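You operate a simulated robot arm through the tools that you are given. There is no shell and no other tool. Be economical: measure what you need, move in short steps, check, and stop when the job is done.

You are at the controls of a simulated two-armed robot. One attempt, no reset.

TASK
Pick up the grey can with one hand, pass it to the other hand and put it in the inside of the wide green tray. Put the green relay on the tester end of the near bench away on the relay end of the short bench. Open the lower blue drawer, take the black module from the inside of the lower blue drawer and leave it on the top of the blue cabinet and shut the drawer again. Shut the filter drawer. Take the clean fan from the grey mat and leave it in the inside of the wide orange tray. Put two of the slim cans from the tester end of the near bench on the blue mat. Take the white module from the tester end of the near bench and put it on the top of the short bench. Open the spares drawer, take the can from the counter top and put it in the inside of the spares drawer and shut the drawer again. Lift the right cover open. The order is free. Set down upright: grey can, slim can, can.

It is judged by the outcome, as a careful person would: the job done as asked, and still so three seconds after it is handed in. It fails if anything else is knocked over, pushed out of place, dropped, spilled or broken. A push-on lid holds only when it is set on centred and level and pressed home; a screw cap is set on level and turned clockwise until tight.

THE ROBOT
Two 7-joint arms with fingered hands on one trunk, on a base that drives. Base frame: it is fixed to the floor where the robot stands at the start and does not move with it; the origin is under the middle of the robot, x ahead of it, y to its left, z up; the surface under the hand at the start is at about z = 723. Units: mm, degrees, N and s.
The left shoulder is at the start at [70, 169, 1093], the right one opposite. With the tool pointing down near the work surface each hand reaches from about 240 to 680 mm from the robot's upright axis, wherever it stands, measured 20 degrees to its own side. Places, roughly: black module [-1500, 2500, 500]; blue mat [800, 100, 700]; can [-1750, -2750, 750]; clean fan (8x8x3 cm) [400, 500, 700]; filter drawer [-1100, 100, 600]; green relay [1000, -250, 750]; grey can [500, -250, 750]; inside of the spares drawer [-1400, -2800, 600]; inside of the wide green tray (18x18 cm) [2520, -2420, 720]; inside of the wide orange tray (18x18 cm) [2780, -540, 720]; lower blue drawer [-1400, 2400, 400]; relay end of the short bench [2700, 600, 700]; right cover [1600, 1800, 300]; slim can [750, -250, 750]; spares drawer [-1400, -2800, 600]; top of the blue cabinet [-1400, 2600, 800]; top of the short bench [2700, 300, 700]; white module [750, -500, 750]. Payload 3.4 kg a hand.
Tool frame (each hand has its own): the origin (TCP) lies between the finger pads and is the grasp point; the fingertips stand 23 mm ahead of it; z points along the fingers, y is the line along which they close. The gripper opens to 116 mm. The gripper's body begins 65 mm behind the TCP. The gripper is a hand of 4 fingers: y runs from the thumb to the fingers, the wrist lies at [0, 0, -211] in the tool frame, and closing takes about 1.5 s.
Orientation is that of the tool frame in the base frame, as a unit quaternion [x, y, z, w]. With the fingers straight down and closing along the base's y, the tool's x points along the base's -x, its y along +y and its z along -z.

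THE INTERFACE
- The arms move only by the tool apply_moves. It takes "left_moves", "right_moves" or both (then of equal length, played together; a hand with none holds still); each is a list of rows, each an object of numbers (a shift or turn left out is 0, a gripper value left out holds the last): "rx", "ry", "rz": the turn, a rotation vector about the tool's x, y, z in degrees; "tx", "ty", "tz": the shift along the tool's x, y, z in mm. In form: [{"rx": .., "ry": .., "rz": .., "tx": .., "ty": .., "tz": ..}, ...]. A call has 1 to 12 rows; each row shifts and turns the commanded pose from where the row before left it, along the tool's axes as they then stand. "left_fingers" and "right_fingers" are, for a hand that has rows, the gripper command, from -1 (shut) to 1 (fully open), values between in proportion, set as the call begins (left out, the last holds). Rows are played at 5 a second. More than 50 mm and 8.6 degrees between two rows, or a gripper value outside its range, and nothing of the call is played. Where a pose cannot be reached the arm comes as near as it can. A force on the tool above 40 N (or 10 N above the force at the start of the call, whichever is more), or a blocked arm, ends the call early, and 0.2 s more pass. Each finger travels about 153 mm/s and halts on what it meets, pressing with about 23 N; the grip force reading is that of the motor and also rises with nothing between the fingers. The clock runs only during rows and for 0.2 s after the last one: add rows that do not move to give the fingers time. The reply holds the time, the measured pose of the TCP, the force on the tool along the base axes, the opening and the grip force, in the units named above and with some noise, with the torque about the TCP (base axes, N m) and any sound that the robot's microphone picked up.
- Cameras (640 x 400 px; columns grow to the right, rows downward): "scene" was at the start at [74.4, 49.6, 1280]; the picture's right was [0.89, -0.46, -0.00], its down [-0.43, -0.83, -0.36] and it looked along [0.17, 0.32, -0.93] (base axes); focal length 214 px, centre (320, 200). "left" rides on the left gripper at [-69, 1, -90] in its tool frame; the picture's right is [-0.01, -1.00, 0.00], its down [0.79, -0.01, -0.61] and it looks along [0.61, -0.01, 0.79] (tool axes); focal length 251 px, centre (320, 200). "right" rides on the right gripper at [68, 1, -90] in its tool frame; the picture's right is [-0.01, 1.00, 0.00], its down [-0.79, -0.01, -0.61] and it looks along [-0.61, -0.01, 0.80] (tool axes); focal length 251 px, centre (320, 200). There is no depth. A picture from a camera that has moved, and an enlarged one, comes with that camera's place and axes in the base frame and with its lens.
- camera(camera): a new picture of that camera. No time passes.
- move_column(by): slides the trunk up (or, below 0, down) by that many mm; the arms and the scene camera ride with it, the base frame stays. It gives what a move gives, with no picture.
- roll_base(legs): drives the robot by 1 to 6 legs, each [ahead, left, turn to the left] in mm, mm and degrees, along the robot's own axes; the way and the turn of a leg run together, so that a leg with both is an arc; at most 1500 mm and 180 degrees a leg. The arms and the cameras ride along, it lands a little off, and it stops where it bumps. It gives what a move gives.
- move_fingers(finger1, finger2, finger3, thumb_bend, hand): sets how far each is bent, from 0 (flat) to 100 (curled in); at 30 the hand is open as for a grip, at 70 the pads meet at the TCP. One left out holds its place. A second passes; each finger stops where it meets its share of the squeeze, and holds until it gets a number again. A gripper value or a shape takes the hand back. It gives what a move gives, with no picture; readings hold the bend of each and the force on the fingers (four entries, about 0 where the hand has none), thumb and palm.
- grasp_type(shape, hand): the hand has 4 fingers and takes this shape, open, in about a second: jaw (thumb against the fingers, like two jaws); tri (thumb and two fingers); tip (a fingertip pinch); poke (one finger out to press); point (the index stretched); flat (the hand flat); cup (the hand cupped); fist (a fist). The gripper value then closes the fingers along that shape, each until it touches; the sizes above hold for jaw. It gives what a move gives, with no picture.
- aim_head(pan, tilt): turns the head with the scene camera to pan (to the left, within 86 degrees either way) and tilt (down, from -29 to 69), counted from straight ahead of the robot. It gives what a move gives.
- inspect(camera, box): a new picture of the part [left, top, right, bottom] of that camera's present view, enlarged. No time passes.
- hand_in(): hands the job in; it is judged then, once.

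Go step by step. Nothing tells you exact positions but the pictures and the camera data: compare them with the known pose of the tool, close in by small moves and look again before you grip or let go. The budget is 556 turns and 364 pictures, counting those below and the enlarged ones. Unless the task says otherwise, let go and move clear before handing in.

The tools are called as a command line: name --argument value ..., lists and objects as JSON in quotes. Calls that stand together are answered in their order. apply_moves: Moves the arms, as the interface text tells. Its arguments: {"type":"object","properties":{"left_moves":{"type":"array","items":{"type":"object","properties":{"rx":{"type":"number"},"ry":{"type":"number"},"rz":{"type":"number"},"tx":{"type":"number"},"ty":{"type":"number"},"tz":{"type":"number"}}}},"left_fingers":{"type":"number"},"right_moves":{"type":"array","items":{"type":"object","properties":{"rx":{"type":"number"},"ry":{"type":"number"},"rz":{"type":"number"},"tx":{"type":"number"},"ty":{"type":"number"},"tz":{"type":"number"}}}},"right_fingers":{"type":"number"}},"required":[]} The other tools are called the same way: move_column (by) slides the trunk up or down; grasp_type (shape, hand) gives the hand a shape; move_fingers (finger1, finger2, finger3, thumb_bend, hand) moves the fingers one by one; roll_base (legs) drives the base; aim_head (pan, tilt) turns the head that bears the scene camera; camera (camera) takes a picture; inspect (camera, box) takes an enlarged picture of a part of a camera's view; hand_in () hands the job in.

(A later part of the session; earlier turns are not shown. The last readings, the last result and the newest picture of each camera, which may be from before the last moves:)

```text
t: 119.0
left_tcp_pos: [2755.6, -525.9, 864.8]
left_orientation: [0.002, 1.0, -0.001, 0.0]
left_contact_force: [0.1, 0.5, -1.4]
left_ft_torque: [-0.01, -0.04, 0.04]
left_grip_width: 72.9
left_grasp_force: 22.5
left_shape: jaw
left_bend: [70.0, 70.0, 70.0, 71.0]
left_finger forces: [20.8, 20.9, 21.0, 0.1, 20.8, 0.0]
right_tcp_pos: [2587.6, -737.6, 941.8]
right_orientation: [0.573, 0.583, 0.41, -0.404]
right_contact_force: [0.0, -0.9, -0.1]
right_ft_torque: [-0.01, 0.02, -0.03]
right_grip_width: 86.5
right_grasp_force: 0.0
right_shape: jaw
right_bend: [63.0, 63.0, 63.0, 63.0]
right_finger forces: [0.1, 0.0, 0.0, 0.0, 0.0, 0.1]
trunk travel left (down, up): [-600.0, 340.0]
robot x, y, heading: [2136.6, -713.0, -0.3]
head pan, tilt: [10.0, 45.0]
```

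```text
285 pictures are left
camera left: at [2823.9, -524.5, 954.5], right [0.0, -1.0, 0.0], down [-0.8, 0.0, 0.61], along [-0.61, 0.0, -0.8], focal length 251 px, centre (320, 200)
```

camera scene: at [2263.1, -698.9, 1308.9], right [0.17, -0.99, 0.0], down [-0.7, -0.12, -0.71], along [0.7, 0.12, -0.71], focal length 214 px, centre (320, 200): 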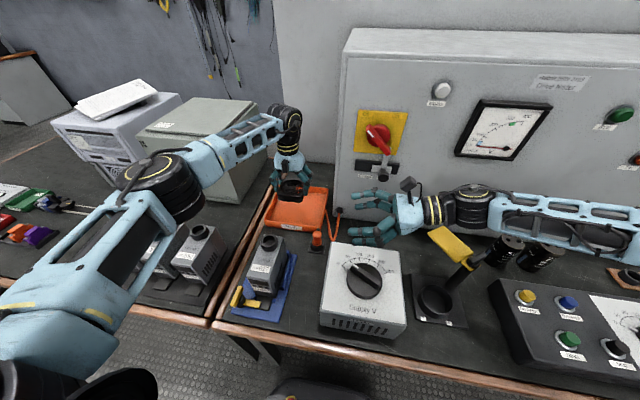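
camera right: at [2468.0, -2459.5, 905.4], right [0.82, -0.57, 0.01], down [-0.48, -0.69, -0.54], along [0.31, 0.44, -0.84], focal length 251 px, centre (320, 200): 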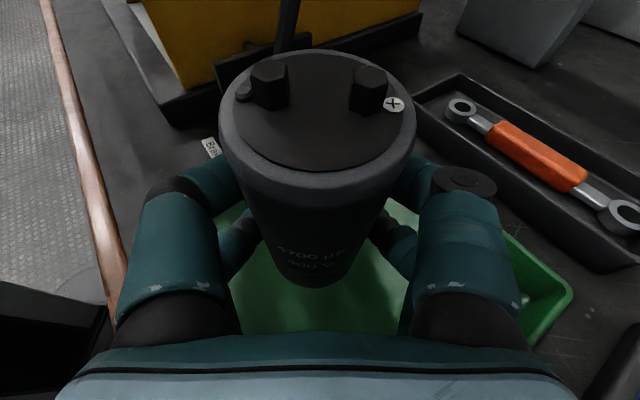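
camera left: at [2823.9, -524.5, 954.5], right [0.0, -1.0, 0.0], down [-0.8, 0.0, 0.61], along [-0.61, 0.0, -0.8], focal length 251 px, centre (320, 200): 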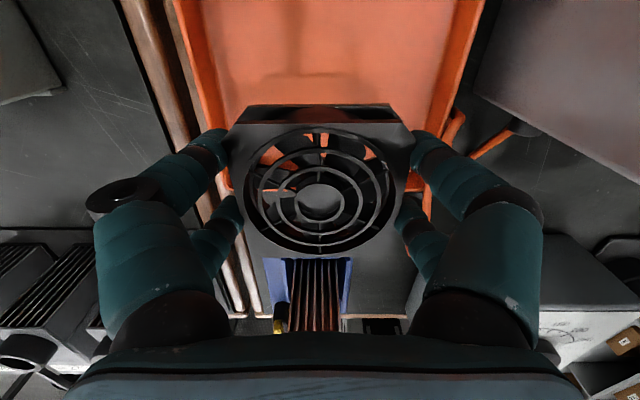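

apply_moves --left_moves '[{"ty": -6, "tz": 40}, {"tz": 35}, {"tz": 15}, {}]'

camera --camera "scene"

camera --camera "left"

```text
t: 120.0
left_tcp_pos: [2755.3, -531.5, 774.2]
left_orientation: [0.003, 1.0, -0.001, 0.0]
left_contact_force: [0.7, -0.3, -1.5]
left_ft_torque: [0.01, -0.03, 0.04]
left_grip_width: 72.5
left_grasp_force: 22.9
left_shape: jaw
left_bend: [70.0, 70.0, 70.0, 71.0]
left_finger forces: [20.8, 21.0, 20.9, 0.0, 20.9, 0.0]
right_tcp_pos: [2587.6, -737.8, 941.2]
right_orientation: [0.572, 0.584, 0.409, -0.405]
right_contact_force: [0.3, 0.9, -0.2]
right_ft_torque: [-0.01, -0.01, -0.03]
right_grip_width: 86.6
right_grasp_force: 0.1
right_shape: jaw
right_bend: [63.0, 63.0, 63.0, 63.0]
right_finger forces: [0.0, 0.0, 0.0, 0.1, 0.0, 0.0]
trunk travel left (down, up): [-600.0, 340.0]
robot x, y, heading: [2137.5, -710.4, -0.2]
head pan, tilt: [10.0, 45.0]
```

```text
284 pictures are left
camera scene: at [2263.4, -698.5, 1308.9], right [0.17, -0.99, 0.0], down [-0.7, -0.12, -0.71], along [0.7, 0.12, -0.71], focal length 214 px, centre (320, 200)
```

scene: 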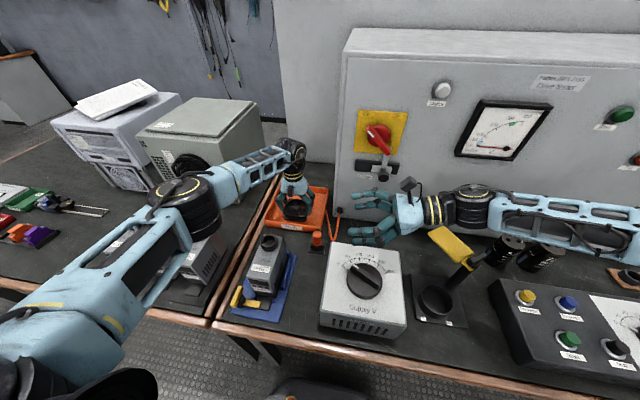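

```text
283 pictures are left
camera left: at [2823.7, -530.9, 863.9], right [0.0, -1.0, 0.0], down [-0.8, 0.0, 0.61], along [-0.61, 0.0, -0.8], focal length 251 px, centre (320, 200)
```

left: 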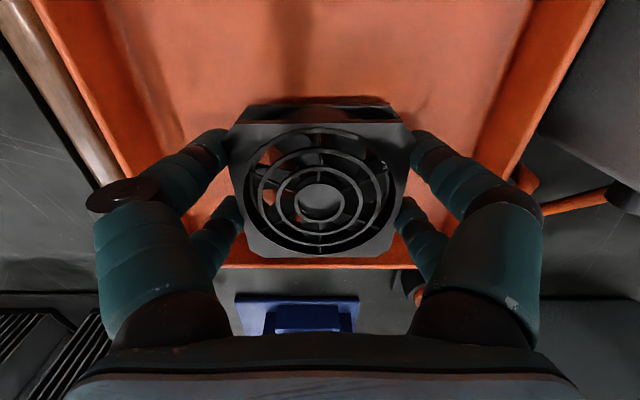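

inspect --camera "scene" --box '[100, 150, 320, 300]'

```text
2.67 times, centred on (210, 225) of scene
camera zoom: at [2263.4, -698.5, 1308.9], right [0.17, -0.99, 0.0], down [-0.7, -0.12, -0.71], along [0.7, 0.12, -0.71], focal length 572 px, centre (613, 133)
```

zoom: 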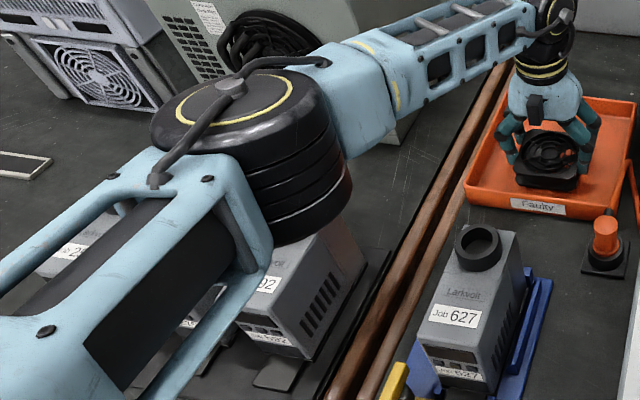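

apply_moves --left_moves '[{"tz": 10}, {}]'

apply_moves --left_moves '[{"tz": 4}, {}]'

apply_moves --left_moves '[{"tz": 3}, {}]'

```text
t: 120.6
left_tcp_pos: [2755.8, -532.4, 764.3]
left_orientation: [0.002, 1.0, 0.001, 0.0]
left_contact_force: [0.7, 0.5, -0.6]
left_ft_torque: [-0.05, -0.03, -0.03]
left_grip_width: 73.1
left_grasp_force: 23.0
left_shape: jaw
left_bend: [70.0, 70.0, 70.0, 71.0]
left_finger forces: [20.9, 21.0, 20.9, 0.1, 20.9, 0.0]
right_tcp_pos: [2588.4, -737.2, 941.2]
right_orientation: [0.572, 0.585, 0.408, -0.405]
right_contact_force: [0.2, 0.4, 0.6]
right_ft_torque: [0.02, -0.02, 0.0]
right_grip_width: 86.8
right_grasp_force: 0.1
right_shape: jaw
right_bend: [63.0, 63.0, 63.0, 63.0]
right_finger forces: [0.0, 0.0, 0.1, 0.0, 0.0, 0.0]
trunk travel left (down, up): [-600.0, 340.0]
robot x, y, heading: [2138.1, -713.1, -0.3]
head pan, tilt: [10.0, 45.0]
```

```text
t: 121.2
left_tcp_pos: [2756.4, -531.5, 761.0]
left_orientation: [0.002, 1.0, 0.0, 0.0]
left_contact_force: [0.1, -0.6, -0.4]
left_ft_torque: [0.01, 0.02, -0.02]
left_grip_width: 72.8
left_grasp_force: 23.0
left_shape: jaw
left_bend: [70.0, 70.0, 70.0, 71.0]
left_finger forces: [20.9, 21.0, 20.9, 0.1, 20.9, 0.0]
right_tcp_pos: [2586.6, -738.2, 941.2]
right_orientation: [0.572, 0.584, 0.409, -0.405]
right_contact_force: [0.3, 0.2, 0.2]
right_ft_torque: [-0.02, -0.03, 0.02]
right_grip_width: 86.5
right_grasp_force: 0.1
right_shape: jaw
right_bend: [63.0, 63.0, 63.0, 63.0]
right_finger forces: [0.0, 0.0, 0.0, 0.0, 0.1, 0.0]
trunk travel left (down, up): [-600.0, 340.0]
robot x, y, heading: [2133.2, -717.1, -0.2]
head pan, tilt: [10.0, 45.0]
```

```text
t: 121.8
left_tcp_pos: [2754.9, -531.5, 756.3]
left_orientation: [0.003, 1.0, 0.0, 0.001]
left_contact_force: [1.0, -0.3, 4.6]
left_ft_torque: [0.03, 0.07, -0.01]
left_grip_width: 72.8
left_grasp_force: 23.9
left_shape: jaw
left_bend: [70.0, 70.0, 70.0, 71.0]
left_finger forces: [21.0, 21.5, 21.4, 0.1, 21.0, 0.0]
right_tcp_pos: [2588.1, -738.3, 941.2]
right_orientation: [0.573, 0.584, 0.41, -0.404]
right_contact_force: [-0.8, 0.2, 0.5]
right_ft_torque: [0.0, 0.02, 0.03]
right_grip_width: 86.8
right_grasp_force: 0.2
right_shape: jaw
right_bend: [63.0, 63.0, 63.0, 63.0]
right_finger forces: [0.0, 0.1, 0.0, 0.0, 0.0, 0.0]
trunk travel left (down, up): [-600.0, 340.0]
robot x, y, heading: [2131.5, -711.1, 0.2]
head pan, tilt: [10.0, 45.0]
```

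apply_moves --left_moves '[{}, {}, {}, {}, {"tz": -30}, {"tz": -40}, {"tz": -50}, {"tz": -50}, {"tz": -50}, {"tz": -50}, {}]' --left_fingers 0.8

inspect --camera "scene" --box '[180, 140, 380, 300]'

```text
t: 124.2
left_tcp_pos: [2755.8, -531.0, 1027.4]
left_orientation: [0.002, 1.0, 0.0, 0.001]
left_contact_force: [-0.2, -0.2, -0.4]
left_ft_torque: [0.01, 0.02, 0.02]
left_grip_width: 104.2
left_grasp_force: 0.0
left_shape: jaw
left_bend: [47.0, 47.0, 47.0, 47.0]
left_finger forces: [0.1, 0.0, 0.0, 0.0, 0.1, 0.1]
right_tcp_pos: [2587.0, -736.2, 940.8]
right_orientation: [0.574, 0.584, 0.409, -0.402]
right_contact_force: [0.6, -0.4, -0.4]
right_ft_torque: [-0.01, 0.0, -0.01]
right_grip_width: 86.5
right_grasp_force: 0.0
right_shape: jaw
right_bend: [63.0, 63.0, 63.0, 63.0]
right_finger forces: [0.1, 0.0, 0.1, 0.0, 0.0, 0.1]
trunk travel left (down, up): [-600.0, 340.0]
robot x, y, heading: [2137.5, -717.9, -0.1]
head pan, tilt: [10.0, 45.0]
```

```text
2.50 times, centred on (280, 220) of scene
camera zoom: at [2263.8, -697.9, 1308.8], right [0.17, -0.99, 0.0], down [-0.7, -0.12, -0.71], along [0.7, 0.12, -0.71], focal length 536 px, centre (420, 150)
```

zoom: 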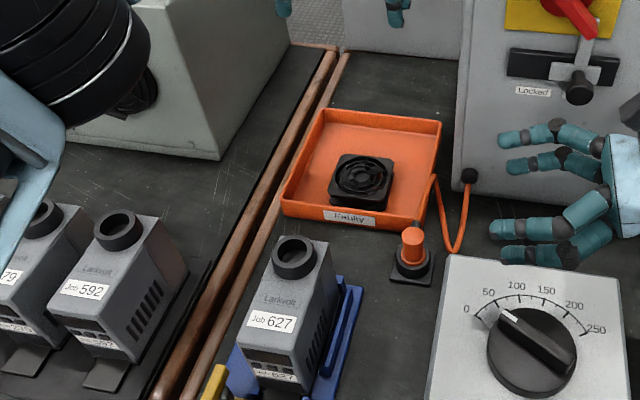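

The fan lies in the orange tray. I retract, back off and look at the short bench.

apply_moves --left_moves '[{"tx": 45, "tz": -20}, {"tx": 45, "tz": -20}, {"tx": 45}, {"tx": 45}, {"tx": 45}, {"tx": 45}, {"tx": 45}, {}]'

roll_base --legs '[[-380, 0, 0], [0, 700, 0]]'

aim_head --pan 20 --tilt 30

camera --camera "scene"

```text
t: 126.0
left_tcp_pos: [2440.2, -532.0, 1066.2]
left_orientation: [0.003, 1.0, 0.0, 0.0]
left_contact_force: [0.7, -0.2, -0.3]
left_ft_torque: [-0.01, 0.04, -0.01]
left_grip_width: 104.5
left_grasp_force: 0.2
left_shape: jaw
left_bend: [47.0, 47.0, 47.0, 47.0]
left_finger forces: [0.0, 0.0, 0.1, 0.0, 0.0, 0.1]
right_tcp_pos: [2588.9, -738.5, 939.5]
right_orientation: [0.573, 0.584, 0.409, -0.405]
right_contact_force: [-0.4, 0.7, 0.3]
right_ft_torque: [0.0, 0.01, 0.02]
right_grip_width: 86.8
right_grasp_force: 0.1
right_shape: jaw
right_bend: [63.0, 63.0, 63.0, 63.0]
right_finger forces: [0.1, 0.0, 0.0, 0.0, 0.0, 0.0]
trunk travel left (down, up): [-600.0, 340.0]
robot x, y, heading: [2134.3, -712.7, -0.2]
head pan, tilt: [10.0, 45.0]
```

```text
t: 131.9
left_tcp_pos: [2058.3, 174.8, 1067.1]
left_orientation: [-0.002, 1.0, 0.0, 0.001]
left_contact_force: [-0.7, 0.3, 0.7]
left_ft_torque: [-0.02, 0.02, 0.04]
left_grip_width: 104.5
left_grasp_force: 0.0
left_shape: jaw
left_bend: [47.0, 47.0, 47.0, 47.0]
left_finger forces: [0.0, 0.0, 0.0, 0.0, 0.0, 0.0]
right_tcp_pos: [2206.7, -28.5, 940.8]
right_orientation: [0.57, 0.587, 0.407, -0.406]
right_contact_force: [-0.2, -0.4, 0.0]
right_ft_torque: [0.0, 0.02, -0.03]
right_grip_width: 87.0
right_grasp_force: 0.1
right_shape: jaw
right_bend: [63.0, 63.0, 63.0, 63.0]
right_finger forces: [0.0, 0.0, 0.0, 0.0, 0.1, 0.0]
trunk travel left (down, up): [-600.0, 340.0]
robot x, y, heading: [1753.2, -8.7, 0.2]
head pan, tilt: [10.0, 45.0]
```

```text
t: 132.7
left_tcp_pos: [2058.4, 174.7, 1066.3]
left_orientation: [-0.002, 1.0, 0.001, 0.001]
left_contact_force: [-0.2, 0.1, 1.4]
left_ft_torque: [0.0, -0.01, 0.01]
left_grip_width: 104.2
left_grasp_force: 0.0
left_shape: jaw
left_bend: [47.0, 47.0, 47.0, 47.0]
left_finger forces: [0.1, 0.0, 0.0, 0.0, 0.0, 0.0]
right_tcp_pos: [2207.7, -29.2, 940.2]
right_orientation: [0.57, 0.586, 0.408, -0.406]
right_contact_force: [0.3, -0.4, 0.5]
right_ft_torque: [-0.01, -0.03, -0.01]
right_grip_width: 86.7
right_grasp_force: 0.1
right_shape: jaw
right_bend: [63.0, 63.0, 63.0, 63.0]
right_finger forces: [0.0, 0.1, 0.1, 0.1, 0.0, 0.0]
trunk travel left (down, up): [-600.0, 340.0]
robot x, y, heading: [1754.9, -6.6, 0.1]
head pan, tilt: [20.0, 30.0]
```

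```text
280 pictures are left
camera scene: at [1887.1, 24.5, 1331.4], right [0.35, -0.94, 0.0], down [-0.47, -0.17, -0.87], along [0.81, 0.3, -0.5], focal length 214 px, centre (320, 200)
```

scene: 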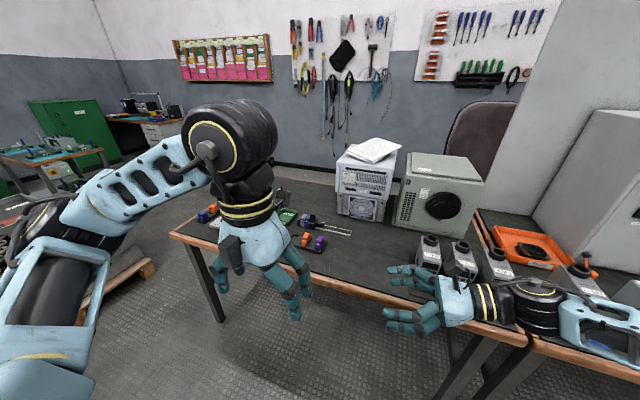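

I turn round to face the near bench and bring the right hand back to vertical.

roll_base --legs '[[-250, 0, 0], [0, 0, 180]]'

apply_moves --right_moves '[{"ry": -8.5}, {"ry": -8.5}, {"ry": -8.5}, {"ry": -8.5}, {"ry": -8.5}, {"ry": -8.5}, {"ry": -8.5}, {"ry": -8.5}, {"ry": -2}, {}]' --right_fingers 1

apply_moves --right_moves '[{"rz": -8.2}, {"rz": -8.2}, {"rz": -8.2}, {"rz": -8.2}, {"rz": -8.2}, {"rz": -8.2}, {"rz": -8.2}, {"rz": -8.2}, {"rz": -8.2}, {"rz": -8.2}, {"rz": -8}, {}]'

aim_head --pan 0 --tilt 40

camera --camera "scene"

```text
t: 141.8
left_tcp_pos: [1199.6, -190.6, 1066.8]
left_orientation: [1.0, 0.0, 0.0, -0.001]
left_contact_force: [0.0, -0.2, 0.2]
left_ft_torque: [-0.02, -0.01, 0.02]
left_grip_width: 104.5
left_grasp_force: 0.1
left_shape: jaw
left_bend: [47.0, 47.0, 47.0, 47.0]
left_finger forces: [0.0, 0.0, 0.0, 0.0, 0.1, 0.1]
right_tcp_pos: [1051.6, 15.0, 940.8]
right_orientation: [0.586, -0.57, 0.406, 0.408]
right_contact_force: [0.5, -0.4, -0.5]
right_ft_torque: [0.02, -0.01, -0.01]
right_grip_width: 86.8
right_grasp_force: 0.2
right_shape: jaw
right_bend: [63.0, 63.0, 63.0, 63.0]
right_finger forces: [0.1, 0.0, 0.1, 0.0, 0.1, 0.0]
trunk travel left (down, up): [-600.0, 340.0]
robot x, y, heading: [1506.4, -6.6, -179.9]
head pan, tilt: [20.0, 30.0]
```

```text
t: 144.0
left_tcp_pos: [1200.6, -190.4, 1066.4]
left_orientation: [1.0, 0.001, 0.001, 0.0]
left_contact_force: [0.2, -0.2, 0.3]
left_ft_torque: [-0.04, -0.02, -0.03]
left_grip_width: 104.0
left_grasp_force: 0.1
left_shape: jaw
left_bend: [47.0, 47.0, 47.0, 47.0]
left_finger forces: [0.1, 0.0, 0.0, 0.1, 0.0, 0.0]
right_tcp_pos: [1047.1, -7.4, 918.5]
right_orientation: [0.661, -0.639, 0.272, 0.283]
right_contact_force: [-0.6, 1.3, 0.3]
right_ft_torque: [-0.01, 0.0, -0.01]
right_grip_width: 115.8
right_grasp_force: 0.1
right_shape: jaw
right_bend: [30.0, 30.0, 30.0, 30.0]
right_finger forces: [0.0, 0.0, 0.0, 0.0, 0.0, 0.0]
right hand out of reach, approached as far as the arm can: row 3, 4, 5, 6, 7, 8
trunk travel left (down, up): [-600.0, 340.0]
robot x, y, heading: [1502.1, -8.1, -179.8]
head pan, tilt: [20.0, 30.0]
```

```text
t: 146.6
left_tcp_pos: [1200.1, -190.1, 1067.3]
left_orientation: [1.0, 0.0, 0.0, 0.0]
left_contact_force: [-0.6, -0.5, -0.4]
left_ft_torque: [0.0, 0.02, 0.01]
left_grip_width: 104.2
left_grasp_force: 0.1
left_shape: jaw
left_bend: [47.0, 47.0, 47.0, 47.0]
left_finger forces: [0.1, 0.0, 0.1, 0.0, 0.1, 0.1]
right_tcp_pos: [1046.9, -8.0, 918.7]
right_orientation: [0.927, 0.017, -0.009, 0.375]
right_contact_force: [0.3, 0.7, 0.7]
right_ft_torque: [-0.01, 0.02, -0.03]
right_grip_width: 116.0
right_grasp_force: 0.1
right_shape: jaw
right_bend: [30.0, 30.0, 30.0, 30.0]
right_finger forces: [0.1, 0.0, 0.0, 0.0, 0.0, 0.1]
trunk travel left (down, up): [-600.0, 340.0]
robot x, y, heading: [1502.5, -5.4, -179.8]
head pan, tilt: [20.0, 30.0]
```

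```text
t: 147.4
left_tcp_pos: [1199.2, -188.7, 1066.4]
left_orientation: [1.0, 0.001, 0.0, 0.0]
left_contact_force: [-0.1, -0.4, 0.6]
left_ft_torque: [-0.03, 0.0, -0.04]
left_grip_width: 104.2
left_grasp_force: 0.1
left_shape: jaw
left_bend: [47.0, 47.0, 47.0, 47.0]
left_finger forces: [0.1, 0.0, 0.0, 0.0, 0.0, 0.1]
right_tcp_pos: [1047.0, -7.2, 918.4]
right_orientation: [0.927, 0.016, -0.007, 0.375]
right_contact_force: [-1.2, 0.6, 0.0]
right_ft_torque: [0.01, 0.02, -0.01]
right_grip_width: 115.7
right_grasp_force: 0.0
right_shape: jaw
right_bend: [30.0, 30.0, 30.0, 30.0]
right_finger forces: [0.0, 0.1, 0.0, 0.0, 0.0, 0.0]
trunk travel left (down, up): [-600.0, 340.0]
robot x, y, heading: [1504.9, -6.3, -179.8]
head pan, tilt: [0.0, 40.0]
```

```text
279 pictures are left
camera scene: at [1368.1, -8.3, 1316.2], right [0.0, 1.0, 0.0], down [0.64, 0.0, -0.77], along [-0.77, 0.0, -0.64], focal length 214 px, centre (320, 200)
```

scene: 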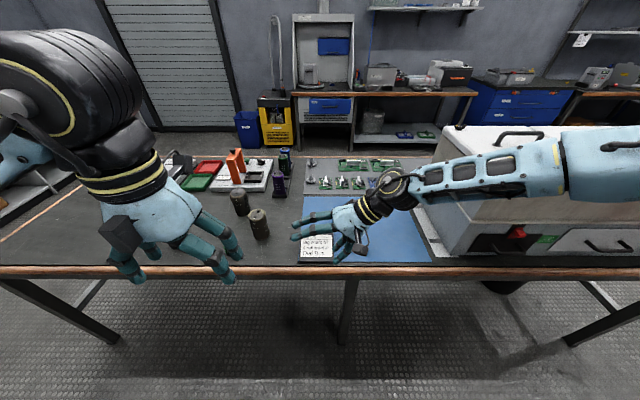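

apply_moves --right_moves '[{"rx": 7.3, "tz": -10}, {"rx": 7.3, "tz": -10}, {"rx": 7.3}, {"rx": 7.3}, {"rx": 7.3}, {"rx": 7.3}, {}]'

camera --camera "scene"

```text
t: 149.1
left_tcp_pos: [1199.1, -190.6, 1067.5]
left_orientation: [1.0, 0.0, 0.0, 0.0]
left_contact_force: [0.0, 0.2, 1.0]
left_ft_torque: [-0.03, 0.01, -0.02]
left_grip_width: 104.3
left_grasp_force: 0.1
left_shape: jaw
left_bend: [47.0, 47.0, 47.0, 47.0]
left_finger forces: [0.0, 0.0, 0.0, 0.1, 0.0, 0.0]
right_tcp_pos: [1046.7, 6.8, 933.5]
right_orientation: [1.0, 0.011, -0.014, 0.002]
right_contact_force: [-0.4, -0.2, -0.7]
right_ft_torque: [-0.01, 0.0, -0.02]
right_grip_width: 115.8
right_grasp_force: 0.0
right_shape: jaw
right_bend: [30.0, 30.0, 30.0, 30.0]
right_finger forces: [0.0, 0.1, 0.0, 0.0, 0.0, 0.0]
trunk travel left (down, up): [-600.0, 340.0]
robot x, y, heading: [1507.2, -7.5, -180.0]
head pan, tilt: [0.0, 40.0]
```

```text
278 pictures are left
camera scene: at [1368.0, -7.4, 1316.1], right [0.0, 1.0, 0.0], down [0.64, 0.0, -0.77], along [-0.77, 0.0, -0.64], focal length 214 px, centre (320, 200)
```

scene: 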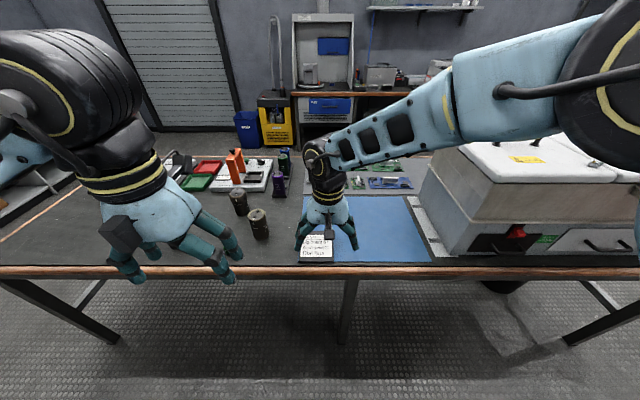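

I shift towards the tester end so that the right hand stands over the olive-topped can and the left near the dark one.

roll_base --legs '[[0, 355, 0], [160, 0, 0]]'

aim_head --pan 0 --tilt 50

camera --camera "scene"

inspect --camera "scene" --box '[230, 60, 400, 220]'

```text
t: 152.4
left_tcp_pos: [1042.3, -543.2, 1067.3]
left_orientation: [1.0, 0.001, 0.0, 0.0]
left_contact_force: [-0.1, 0.3, 0.2]
left_ft_torque: [-0.02, -0.02, 0.02]
left_grip_width: 104.2
left_grasp_force: 0.1
left_shape: jaw
left_bend: [47.0, 47.0, 47.0, 47.0]
left_finger forces: [0.0, 0.0, 0.1, 0.0, 0.1, 0.1]
right_tcp_pos: [888.6, -349.0, 933.6]
right_orientation: [1.0, 0.011, -0.014, 0.003]
right_contact_force: [-0.5, 0.2, -0.5]
right_ft_torque: [-0.03, 0.01, -0.01]
right_grip_width: 116.0
right_grasp_force: 0.0
right_shape: jaw
right_bend: [30.0, 30.0, 30.0, 30.0]
right_finger forces: [0.1, 0.0, 0.0, 0.0, 0.0, 0.1]
trunk travel left (down, up): [-600.0, 340.0]
robot x, y, heading: [1344.3, -363.3, -179.9]
head pan, tilt: [0.0, 40.0]
```

```text
t: 153.1
left_tcp_pos: [1041.9, -544.2, 1067.4]
left_orientation: [1.0, 0.0, 0.0, 0.0]
left_contact_force: [0.8, -0.9, 0.5]
left_ft_torque: [-0.01, -0.02, -0.01]
left_grip_width: 104.4
left_grasp_force: 0.0
left_shape: jaw
left_bend: [47.0, 47.0, 47.0, 47.0]
left_finger forces: [0.0, 0.0, 0.0, 0.0, 0.1, 0.1]
right_tcp_pos: [887.2, -350.5, 932.8]
right_orientation: [1.0, 0.012, -0.013, 0.002]
right_contact_force: [0.4, 0.1, 0.2]
right_ft_torque: [0.02, 0.0, -0.03]
right_grip_width: 115.9
right_grasp_force: 0.1
right_shape: jaw
right_bend: [30.0, 30.0, 30.0, 30.0]
right_finger forces: [0.1, 0.1, 0.0, 0.1, 0.1, 0.0]
trunk travel left (down, up): [-600.0, 340.0]
robot x, y, heading: [1345.2, -362.1, -179.7]
head pan, tilt: [0.0, 50.0]
```

```text
277 pictures are left
camera scene: at [1216.7, -363.1, 1302.0], right [0.0, 1.0, 0.0], down [0.77, 0.0, -0.64], along [-0.64, 0.0, -0.77], focal length 214 px, centre (320, 200)
```

scene: 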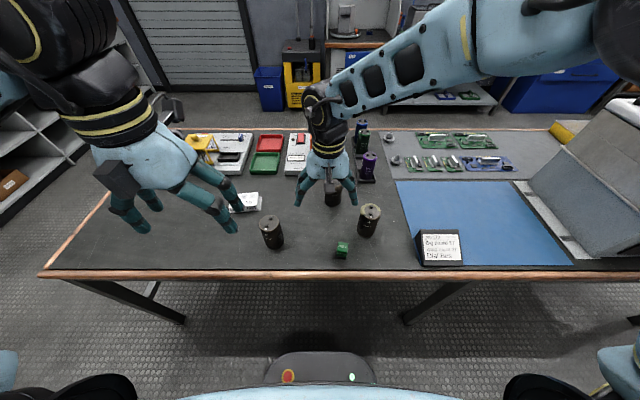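

```text
2.50 times, centred on (315, 140) of scene
camera zoom: at [1216.7, -363.1, 1302.0], right [0.0, 1.0, 0.0], down [0.77, 0.0, -0.64], along [-0.64, 0.0, -0.77], focal length 536 px, centre (332, 350)
```

zoom: 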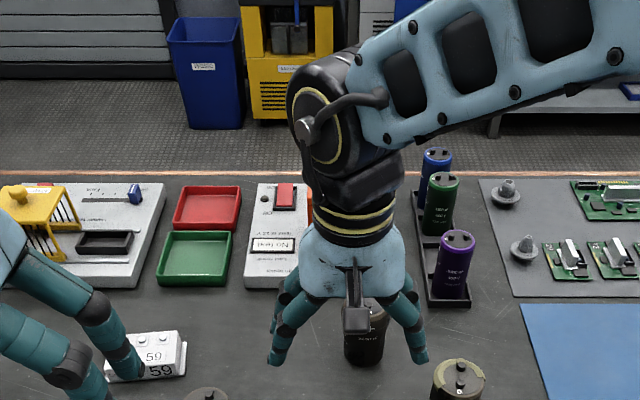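

inspect --camera "scene" --box '[220, 170, 470, 275]'

camera --camera "right"

```text
2.56 times, centred on (345, 222) of scene
camera zoom: at [1216.7, -363.1, 1302.0], right [0.0, 1.0, 0.0], down [0.77, 0.0, -0.64], along [-0.64, 0.0, -0.77], focal length 549 px, centre (256, 142)
```

zoom: 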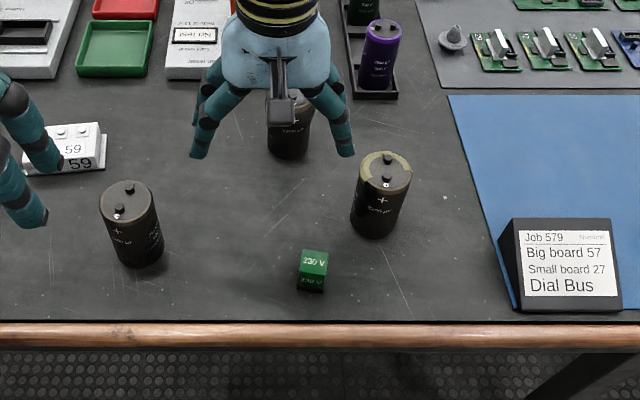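

```text
274 pictures are left
camera right: at [957.7, -347.4, 1021.4], right [0.01, -1.0, 0.0], down [-0.78, -0.01, 0.63], along [-0.63, -0.01, -0.78], focal length 251 px, centre (320, 200)
```

right: 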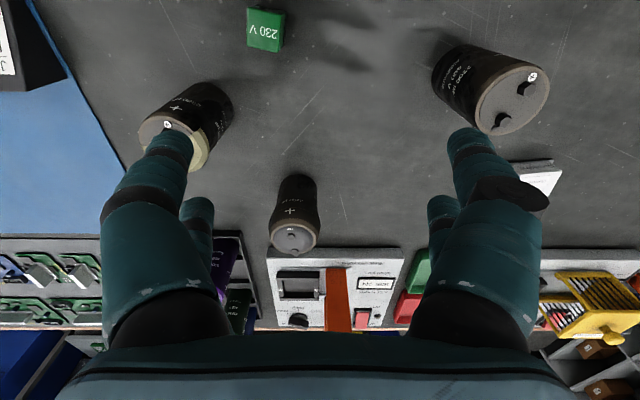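

All three look alike in size; I take the olive-topped one and the dark one, not the bulged one. Right hand moves over the olive one, left over the dark one.

apply_moves --right_moves '[{"ry": 1.6, "rz": 1.26, "tx": -9, "ty": -40}, {"tx": -10, "ty": -42}, {"tx": -10, "ty": -42}, {}]' --left_moves '[{"tx": -48, "tz": 10}, {"tx": -48, "ty": -20, "tz": 40}, {"tx": -48, "ty": -25, "tz": 50}, {"tz": 30}]' --left_fingers 1

camera --camera "right"

camera --camera "left"

camera --camera "scene"

```text
refused: row 2 steps farther than a row can; nothing moved
```

```text
273 pictures are left
camera right: at [957.7, -347.4, 1021.4], right [0.01, -1.0, 0.0], down [-0.78, -0.01, 0.63], along [-0.63, -0.01, -0.78], focal length 251 px, centre (320, 200)
```

right: 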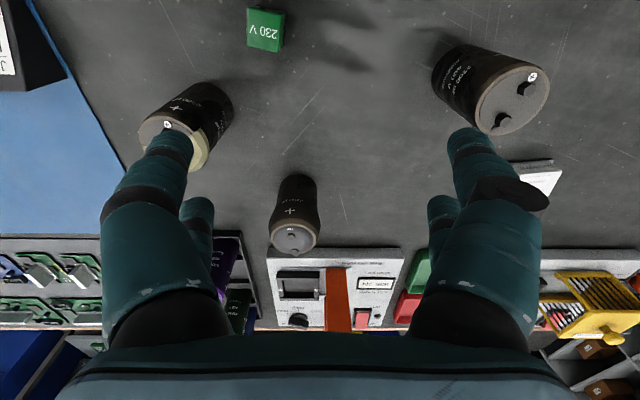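

```text
272 pictures are left
camera left: at [972.2, -544.2, 1156.7], right [-0.01, 1.0, 0.0], down [0.79, 0.01, 0.61], along [0.61, 0.01, -0.79], focal length 251 px, centre (320, 200)
```

left: 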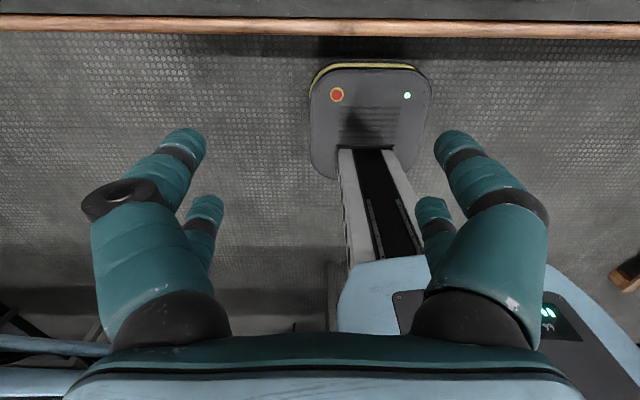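

```text
271 pictures are left
camera scene: at [1216.7, -363.1, 1302.0], right [0.0, 1.0, 0.0], down [0.77, 0.0, -0.64], along [-0.64, 0.0, -0.77], focal length 214 px, centre (320, 200)
```

scene: 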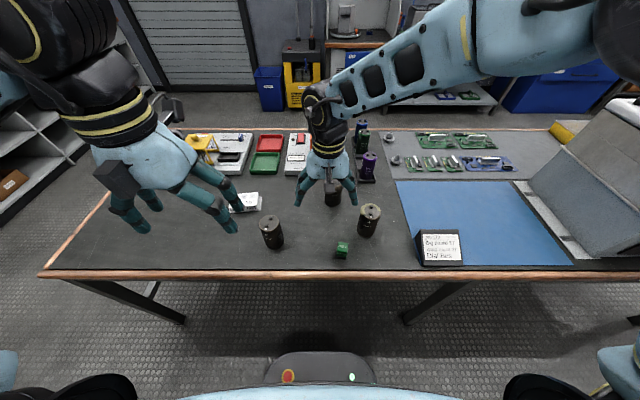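

apply_moves --right_moves '[{"ry": 1.6, "rz": 1.26, "tx": -7, "ty": -31}, {"tx": -7, "ty": -31}, {"tx": -7, "ty": -31}, {"tx": -7, "ty": -31}, {}, {}]' --left_moves '[{"tx": -30, "ty": -9, "tz": 27}, {"tx": -30, "ty": -9, "tz": 27}, {"tx": -30, "ty": -9, "tz": 27}, {"tx": -30, "ty": -9, "tz": 27}, {"tx": -29, "ty": -8, "tz": 27}, {}]' --left_fingers 1

camera --camera "right"

camera --camera "left"

inspect --camera "scene" --box '[220, 130, 470, 275]'

```text
t: 154.5
left_tcp_pos: [892.8, -500.9, 931.2]
left_orientation: [1.0, 0.001, 0.0, 0.0]
left_contact_force: [0.7, -0.4, -0.8]
left_ft_torque: [0.0, -0.01, 0.01]
left_grip_width: 115.9
left_grasp_force: 0.0
left_shape: jaw
left_bend: [30.0, 30.0, 30.0, 30.0]
left_finger forces: [0.0, 0.0, 0.0, 0.0, 0.0, 0.0]
right_tcp_pos: [859.1, -224.0, 934.3]
right_orientation: [1.0, 0.001, 0.001, 0.002]
right_contact_force: [0.2, 0.2, -0.7]
right_ft_torque: [-0.01, 0.03, -0.01]
right_grip_width: 115.8
right_grasp_force: 0.0
right_shape: jaw
right_bend: [30.0, 30.0, 30.0, 30.0]
right_finger forces: [0.0, 0.1, 0.0, 0.0, 0.0, 0.0]
trunk travel left (down, up): [-600.0, 340.0]
robot x, y, heading: [1343.3, -366.0, -180.1]
head pan, tilt: [0.0, 50.0]
```

```text
270 pictures are left
camera right: at [926.7, -224.4, 1023.8], right [-0.01, -1.0, 0.0], down [-0.8, 0.01, 0.61], along [-0.61, 0.0, -0.8], focal length 251 px, centre (320, 200)
```

right: 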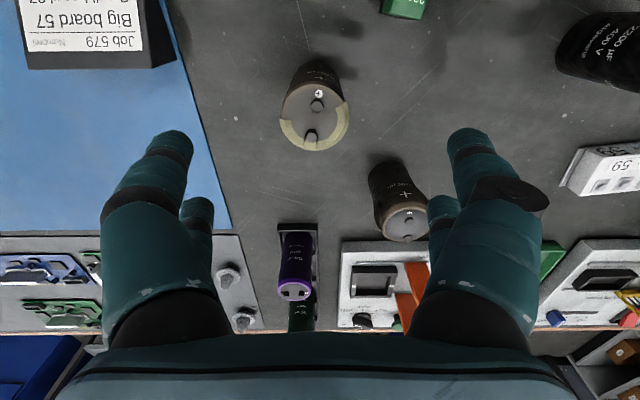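

```text
269 pictures are left
camera left: at [823.6, -500.3, 1020.8], right [-0.01, 1.0, 0.0], down [0.8, 0.01, 0.61], along [0.61, 0.01, -0.8], focal length 251 px, centre (320, 200)
```

left: 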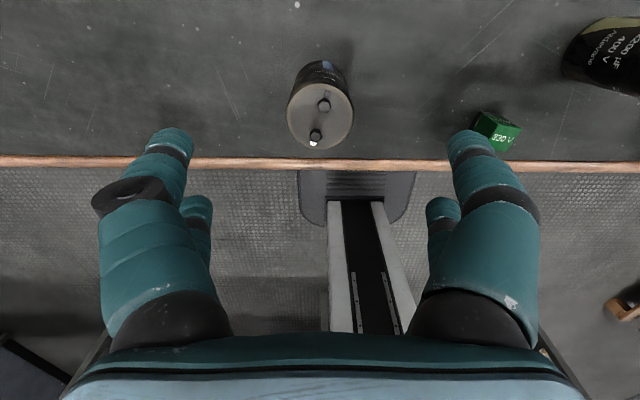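

```text
2.56 times, centred on (345, 202) of scene
camera zoom: at [1217.7, -362.9, 1302.0], right [0.0, 1.0, 0.0], down [0.77, 0.0, -0.64], along [-0.64, 0.0, -0.77], focal length 549 px, centre (256, 194)
```

zoom: 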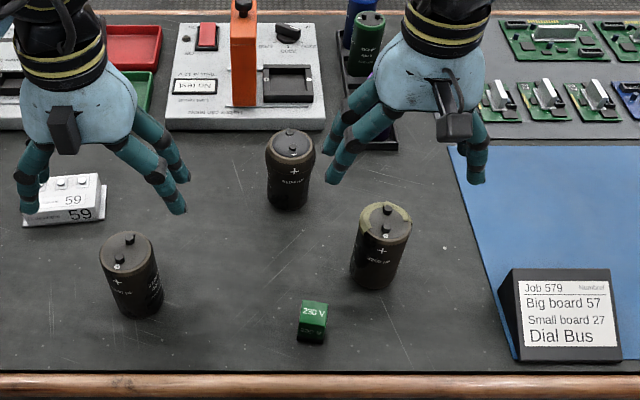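

apply_moves --right_moves '[{"tx": 2.5, "ty": -3, "tz": 40}, {"tz": 40}, {"tz": 40}, {"tz": 26}, {}]' --left_moves '[{"tx": -2, "ty": -1.5, "tz": 40}, {"tz": 40}, {"tz": 40}, {"tz": 23}, {}]'

camera --camera "right"

camera --camera "left"

```text
t: 155.7
left_tcp_pos: [891.1, -499.2, 788.8]
left_orientation: [1.0, 0.001, -0.001, 0.0]
left_contact_force: [-0.5, -0.4, -0.2]
left_ft_torque: [0.02, 0.0, -0.01]
left_grip_width: 116.0
left_grasp_force: 0.1
left_shape: jaw
left_bend: [30.0, 30.0, 30.0, 30.0]
left_finger forces: [0.0, 0.0, 0.0, 0.0, 0.0, 0.0]
right_tcp_pos: [862.8, -223.2, 787.3]
right_orientation: [1.0, 0.0, 0.0, 0.003]
right_contact_force: [0.3, -0.6, 1.4]
right_ft_torque: [-0.02, 0.03, 0.04]
right_grip_width: 116.0
right_grasp_force: 0.0
right_shape: jaw
right_bend: [30.0, 30.0, 30.0, 30.0]
right_finger forces: [0.0, 0.0, 0.0, 0.0, 0.1, 0.0]
trunk travel left (down, up): [-600.0, 340.0]
robot x, y, heading: [1347.5, -360.9, -179.8]
head pan, tilt: [0.0, 50.0]
```

```text
267 pictures are left
camera right: at [929.5, -223.0, 876.6], right [-0.01, -1.0, 0.0], down [-0.8, 0.01, 0.61], along [-0.61, 0.0, -0.8], focal length 251 px, centre (320, 200)
```

right: 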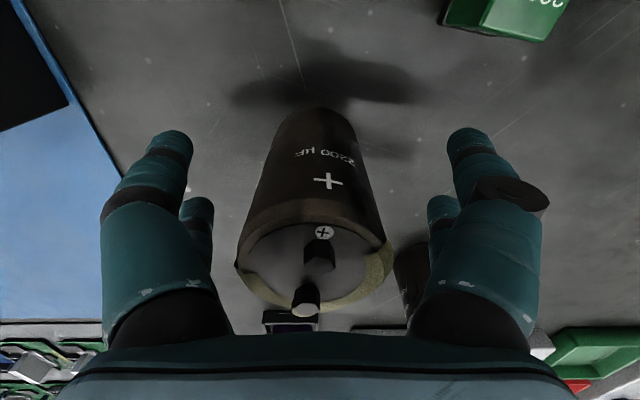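

```text
266 pictures are left
camera left: at [822.0, -498.7, 878.5], right [-0.01, 1.0, 0.0], down [0.8, 0.01, 0.61], along [0.61, 0.01, -0.8], focal length 251 px, centre (320, 200)
```

left: 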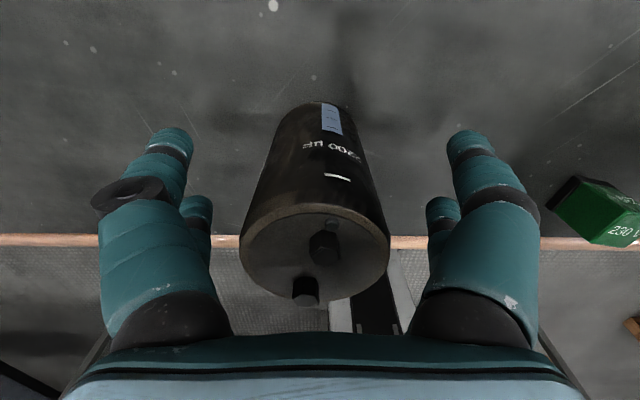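

apply_moves --right_moves '[{}, {}, {}, {}, {}, {}, {}, {}]' --left_moves '[{}, {}, {}, {}, {}, {}, {}, {}]' --right_fingers -1 --left_fingers -1

apply_moves --right_moves '[{"tz": -20}, {"tz": -30}, {"tz": -40}, {"tz": -40}, {}]' --left_moves '[{"tz": -20}, {"tz": -30}, {"tz": -40}, {"tz": -40}, {}]'

inspect --camera "scene" --box '[220, 100, 470, 275]'

```text
t: 157.5
left_tcp_pos: [889.4, -498.7, 787.7]
left_orientation: [1.0, 0.002, 0.0, 0.0]
left_contact_force: [0.0, -0.4, -0.6]
left_ft_torque: [0.03, 0.01, 0.02]
left_grip_width: 32.5
left_grasp_force: 23.1
left_shape: jaw
left_bend: [73.0, 73.0, 73.0, 78.0]
left_finger forces: [21.4, 21.7, 23.0, 0.0, 17.0, 0.0]
right_tcp_pos: [860.8, -223.9, 785.9]
right_orientation: [1.0, 0.0, 0.001, 0.003]
right_contact_force: [2.4, 0.0, -0.2]
right_ft_torque: [-0.02, -0.02, -0.01]
right_grip_width: 32.3
right_grasp_force: 22.7
right_shape: jaw
right_bend: [73.0, 73.0, 73.0, 78.0]
right_finger forces: [18.2, 23.0, 23.5, 0.1, 17.2, 0.0]
trunk travel left (down, up): [-600.0, 340.0]
robot x, y, heading: [1344.7, -360.7, -179.6]
head pan, tilt: [0.0, 50.0]
```

```text
t: 158.7
left_tcp_pos: [889.7, -497.8, 918.1]
left_orientation: [1.0, 0.001, 0.001, 0.0]
left_contact_force: [0.9, -0.1, -3.6]
left_ft_torque: [-0.01, 0.03, 0.05]
left_grip_width: 32.2
left_grasp_force: 23.0
left_shape: jaw
left_bend: [73.0, 73.0, 73.0, 78.0]
left_finger forces: [22.1, 22.2, 23.6, 0.0, 17.6, 0.0]
right_tcp_pos: [860.4, -222.3, 916.8]
right_orientation: [1.0, -0.001, 0.001, 0.002]
right_contact_force: [-0.9, 0.3, -3.9]
right_ft_torque: [-0.01, -0.04, 0.03]
right_grip_width: 32.0
right_grasp_force: 22.6
right_shape: jaw
right_bend: [73.0, 73.0, 73.0, 78.0]
right_finger forces: [18.2, 23.2, 24.2, 0.0, 17.3, 0.0]
trunk travel left (down, up): [-600.0, 340.0]
robot x, y, heading: [1342.8, -365.1, -179.7]
head pan, tilt: [0.0, 50.0]
```

```text
2.29 times, centred on (345, 188) of scene
camera zoom: at [1215.4, -363.3, 1301.7], right [0.0, 1.0, 0.0], down [0.77, 0.0, -0.64], along [-0.64, 0.0, -0.77], focal length 490 px, centre (263, 229)
```

zoom: 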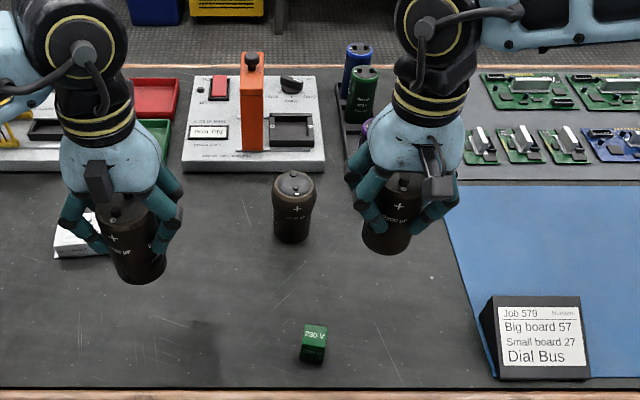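

Both cans are lifted. I shift the base to the mat.

apply_moves --right_moves '[{"tz": -25}, {}]' --left_moves '[{"tz": -25}, {}]'

roll_base --legs '[[0, -480, 0]]'

apply_moves --right_moves '[{"tx": -30}, {"tx": -30}, {}]' --left_moves '[{"tx": -40, "ty": -25}, {"tx": -40, "ty": -25}, {"tx": -10, "ty": -10}]'

camera --camera "scene"

camera --camera "right"

camera --camera "left"

```text
t: 159.3
left_tcp_pos: [890.4, -499.4, 943.8]
left_orientation: [1.0, 0.001, 0.001, 0.0]
left_contact_force: [-0.2, 0.2, -3.0]
left_ft_torque: [0.03, -0.01, 0.01]
left_grip_width: 32.2
left_grasp_force: 23.2
left_shape: jaw
left_bend: [73.0, 73.0, 73.0, 78.0]
left_finger forces: [22.2, 22.3, 23.6, 0.1, 17.8, 0.0]
right_tcp_pos: [860.9, -223.1, 940.7]
right_orientation: [1.0, 0.001, 0.002, 0.003]
right_contact_force: [0.3, -0.9, -3.1]
right_ft_torque: [-0.02, 0.0, -0.01]
right_grip_width: 32.0
right_grasp_force: 22.9
right_shape: jaw
right_bend: [73.0, 73.0, 73.0, 78.0]
right_finger forces: [18.2, 23.2, 24.3, 0.0, 17.6, 0.0]
trunk travel left (down, up): [-600.0, 340.0]
robot x, y, heading: [1347.7, -361.1, -180.1]
head pan, tilt: [0.0, 50.0]
```

```text
t: 162.2
left_tcp_pos: [890.6, -14.0, 943.1]
left_orientation: [1.0, 0.001, 0.001, 0.0]
left_contact_force: [1.0, 0.6, -2.2]
left_ft_torque: [-0.01, 0.02, 0.01]
left_grip_width: 32.1
left_grasp_force: 22.7
left_shape: jaw
left_bend: [73.0, 73.0, 73.0, 78.0]
left_finger forces: [22.2, 22.3, 23.7, 0.1, 17.8, 0.0]
right_tcp_pos: [858.7, 261.6, 941.3]
right_orientation: [1.0, 0.001, 0.001, 0.003]
right_contact_force: [0.3, -0.6, -3.3]
right_ft_torque: [0.0, -0.02, 0.0]
right_grip_width: 32.5
right_grasp_force: 22.7
right_shape: jaw
right_bend: [73.0, 73.0, 73.0, 78.0]
right_finger forces: [18.1, 23.3, 24.3, 0.1, 17.5, 0.0]
trunk travel left (down, up): [-600.0, 340.0]
robot x, y, heading: [1345.5, 119.3, -180.0]
head pan, tilt: [0.0, 50.0]
```

```text
t: 162.9
left_tcp_pos: [799.1, 47.1, 944.1]
left_orientation: [1.0, 0.001, -0.001, -0.001]
left_contact_force: [-0.3, 0.3, -3.7]
left_ft_torque: [0.02, 0.02, -0.01]
left_grip_width: 32.3
left_grasp_force: 22.9
left_shape: jaw
left_bend: [73.0, 73.0, 73.0, 78.0]
left_finger forces: [22.2, 22.5, 24.0, 0.1, 18.2, 0.0]
right_tcp_pos: [800.2, 259.7, 941.2]
right_orientation: [1.0, 0.0, 0.0, 0.001]
right_contact_force: [-0.8, 0.3, -3.1]
right_ft_torque: [0.0, 0.01, 0.01]
right_grip_width: 31.9
right_grasp_force: 23.0
right_shape: jaw
right_bend: [73.0, 73.0, 73.0, 78.0]
right_finger forces: [18.6, 23.3, 24.4, 0.0, 17.7, 0.1]
trunk travel left (down, up): [-600.0, 340.0]
robot x, y, heading: [1347.7, 122.6, -179.7]
head pan, tilt: [0.0, 50.0]
```

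```text
264 pictures are left
camera scene: at [1216.3, 121.1, 1302.0], right [0.0, 1.0, 0.0], down [0.77, 0.0, -0.64], along [-0.64, 0.0, -0.77], focal length 214 px, centre (320, 200)
```

scene: 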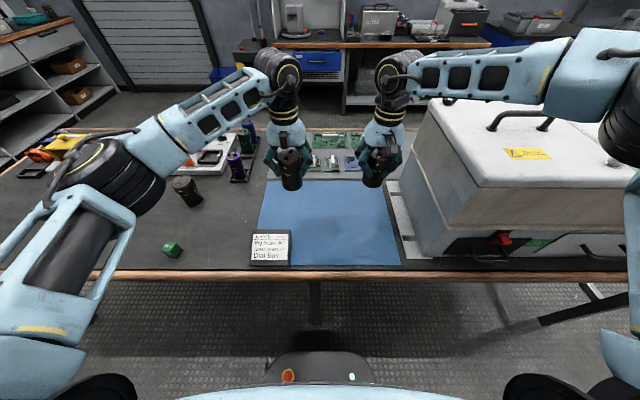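

```text
263 pictures are left
camera right: at [868.1, 261.9, 1031.4], right [-0.01, -1.0, 0.0], down [-0.8, 0.01, 0.61], along [-0.61, 0.0, -0.8], focal length 251 px, centre (320, 200)
```

right: 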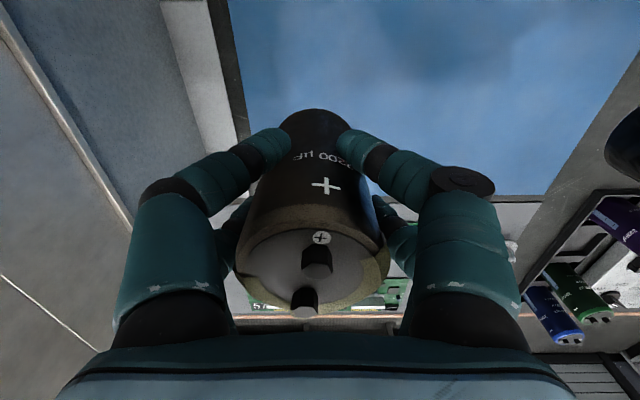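

```text
262 pictures are left
camera left: at [730.5, 46.1, 1033.2], right [-0.01, 1.0, 0.0], down [0.8, 0.01, 0.61], along [0.61, 0.01, -0.8], focal length 251 px, centre (320, 200)
```

left: 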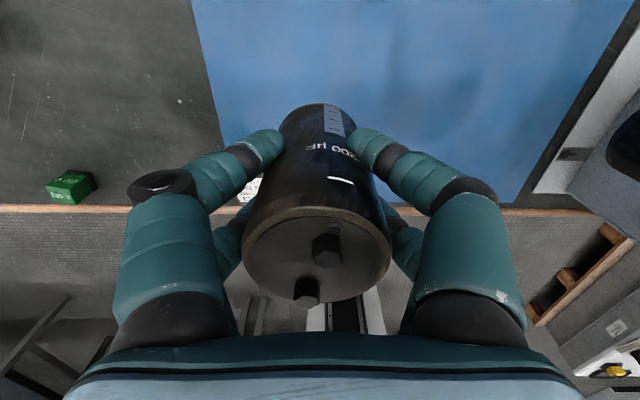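

I set down the left can first.

apply_moves --left_moves '[{"tz": 40}, {"tz": 40}, {"tz": 40}, {"tz": 25}, {"tz": 5}, {}]'

apply_moves --left_moves '[{"tz": 3}, {}]'

camera --camera "scene"

```text
t: 164.3
left_tcp_pos: [798.6, 46.0, 792.8]
left_orientation: [1.0, 0.001, 0.0, -0.001]
left_contact_force: [-0.2, 1.0, -2.7]
left_ft_torque: [0.02, 0.03, 0.0]
left_grip_width: 32.2
left_grasp_force: 22.6
left_shape: jaw
left_bend: [73.0, 73.0, 73.0, 78.0]
left_finger forces: [22.6, 22.7, 24.3, 0.0, 18.7, 0.0]
right_tcp_pos: [798.9, 261.4, 939.8]
right_orientation: [1.0, 0.001, 0.002, 0.003]
right_contact_force: [-0.5, 0.2, -2.8]
right_ft_torque: [-0.01, 0.01, 0.01]
right_grip_width: 32.1
right_grasp_force: 22.9
right_shape: jaw
right_bend: [73.0, 73.0, 73.0, 78.0]
right_finger forces: [18.7, 23.3, 24.5, 0.1, 17.6, 0.0]
trunk travel left (down, up): [-600.0, 340.0]
robot x, y, heading: [1343.9, 122.0, -180.0]
head pan, tilt: [0.0, 50.0]
```

```text
t: 164.9
left_tcp_pos: [798.6, 45.0, 791.8]
left_orientation: [1.0, 0.001, -0.001, 0.0]
left_contact_force: [-4.2, -1.0, 3.2]
left_ft_torque: [-0.06, -0.01, -0.02]
left_grip_width: 32.1
left_grasp_force: 22.9
left_shape: jaw
left_bend: [73.0, 73.0, 73.0, 78.0]
left_finger forces: [23.9, 23.1, 24.3, 0.1, 19.4, 0.0]
right_tcp_pos: [798.8, 260.8, 941.3]
right_orientation: [1.0, 0.0, 0.002, 0.003]
right_contact_force: [0.5, -0.2, -3.4]
right_ft_torque: [-0.02, -0.05, 0.01]
right_grip_width: 32.1
right_grasp_force: 23.2
right_shape: jaw
right_bend: [73.0, 73.0, 73.0, 78.0]
right_finger forces: [18.6, 23.4, 24.4, 0.0, 17.6, 0.1]
trunk travel left (down, up): [-600.0, 340.0]
robot x, y, heading: [1344.8, 121.4, -180.0]
head pan, tilt: [0.0, 50.0]
```

```text
261 pictures are left
camera scene: at [1215.4, 121.2, 1302.0], right [0.0, 1.0, 0.0], down [0.77, 0.0, -0.64], along [-0.64, 0.0, -0.77], focal length 214 px, centre (320, 200)
```

scene: 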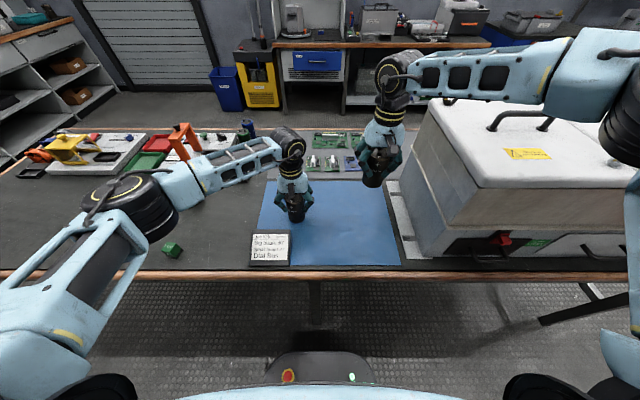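

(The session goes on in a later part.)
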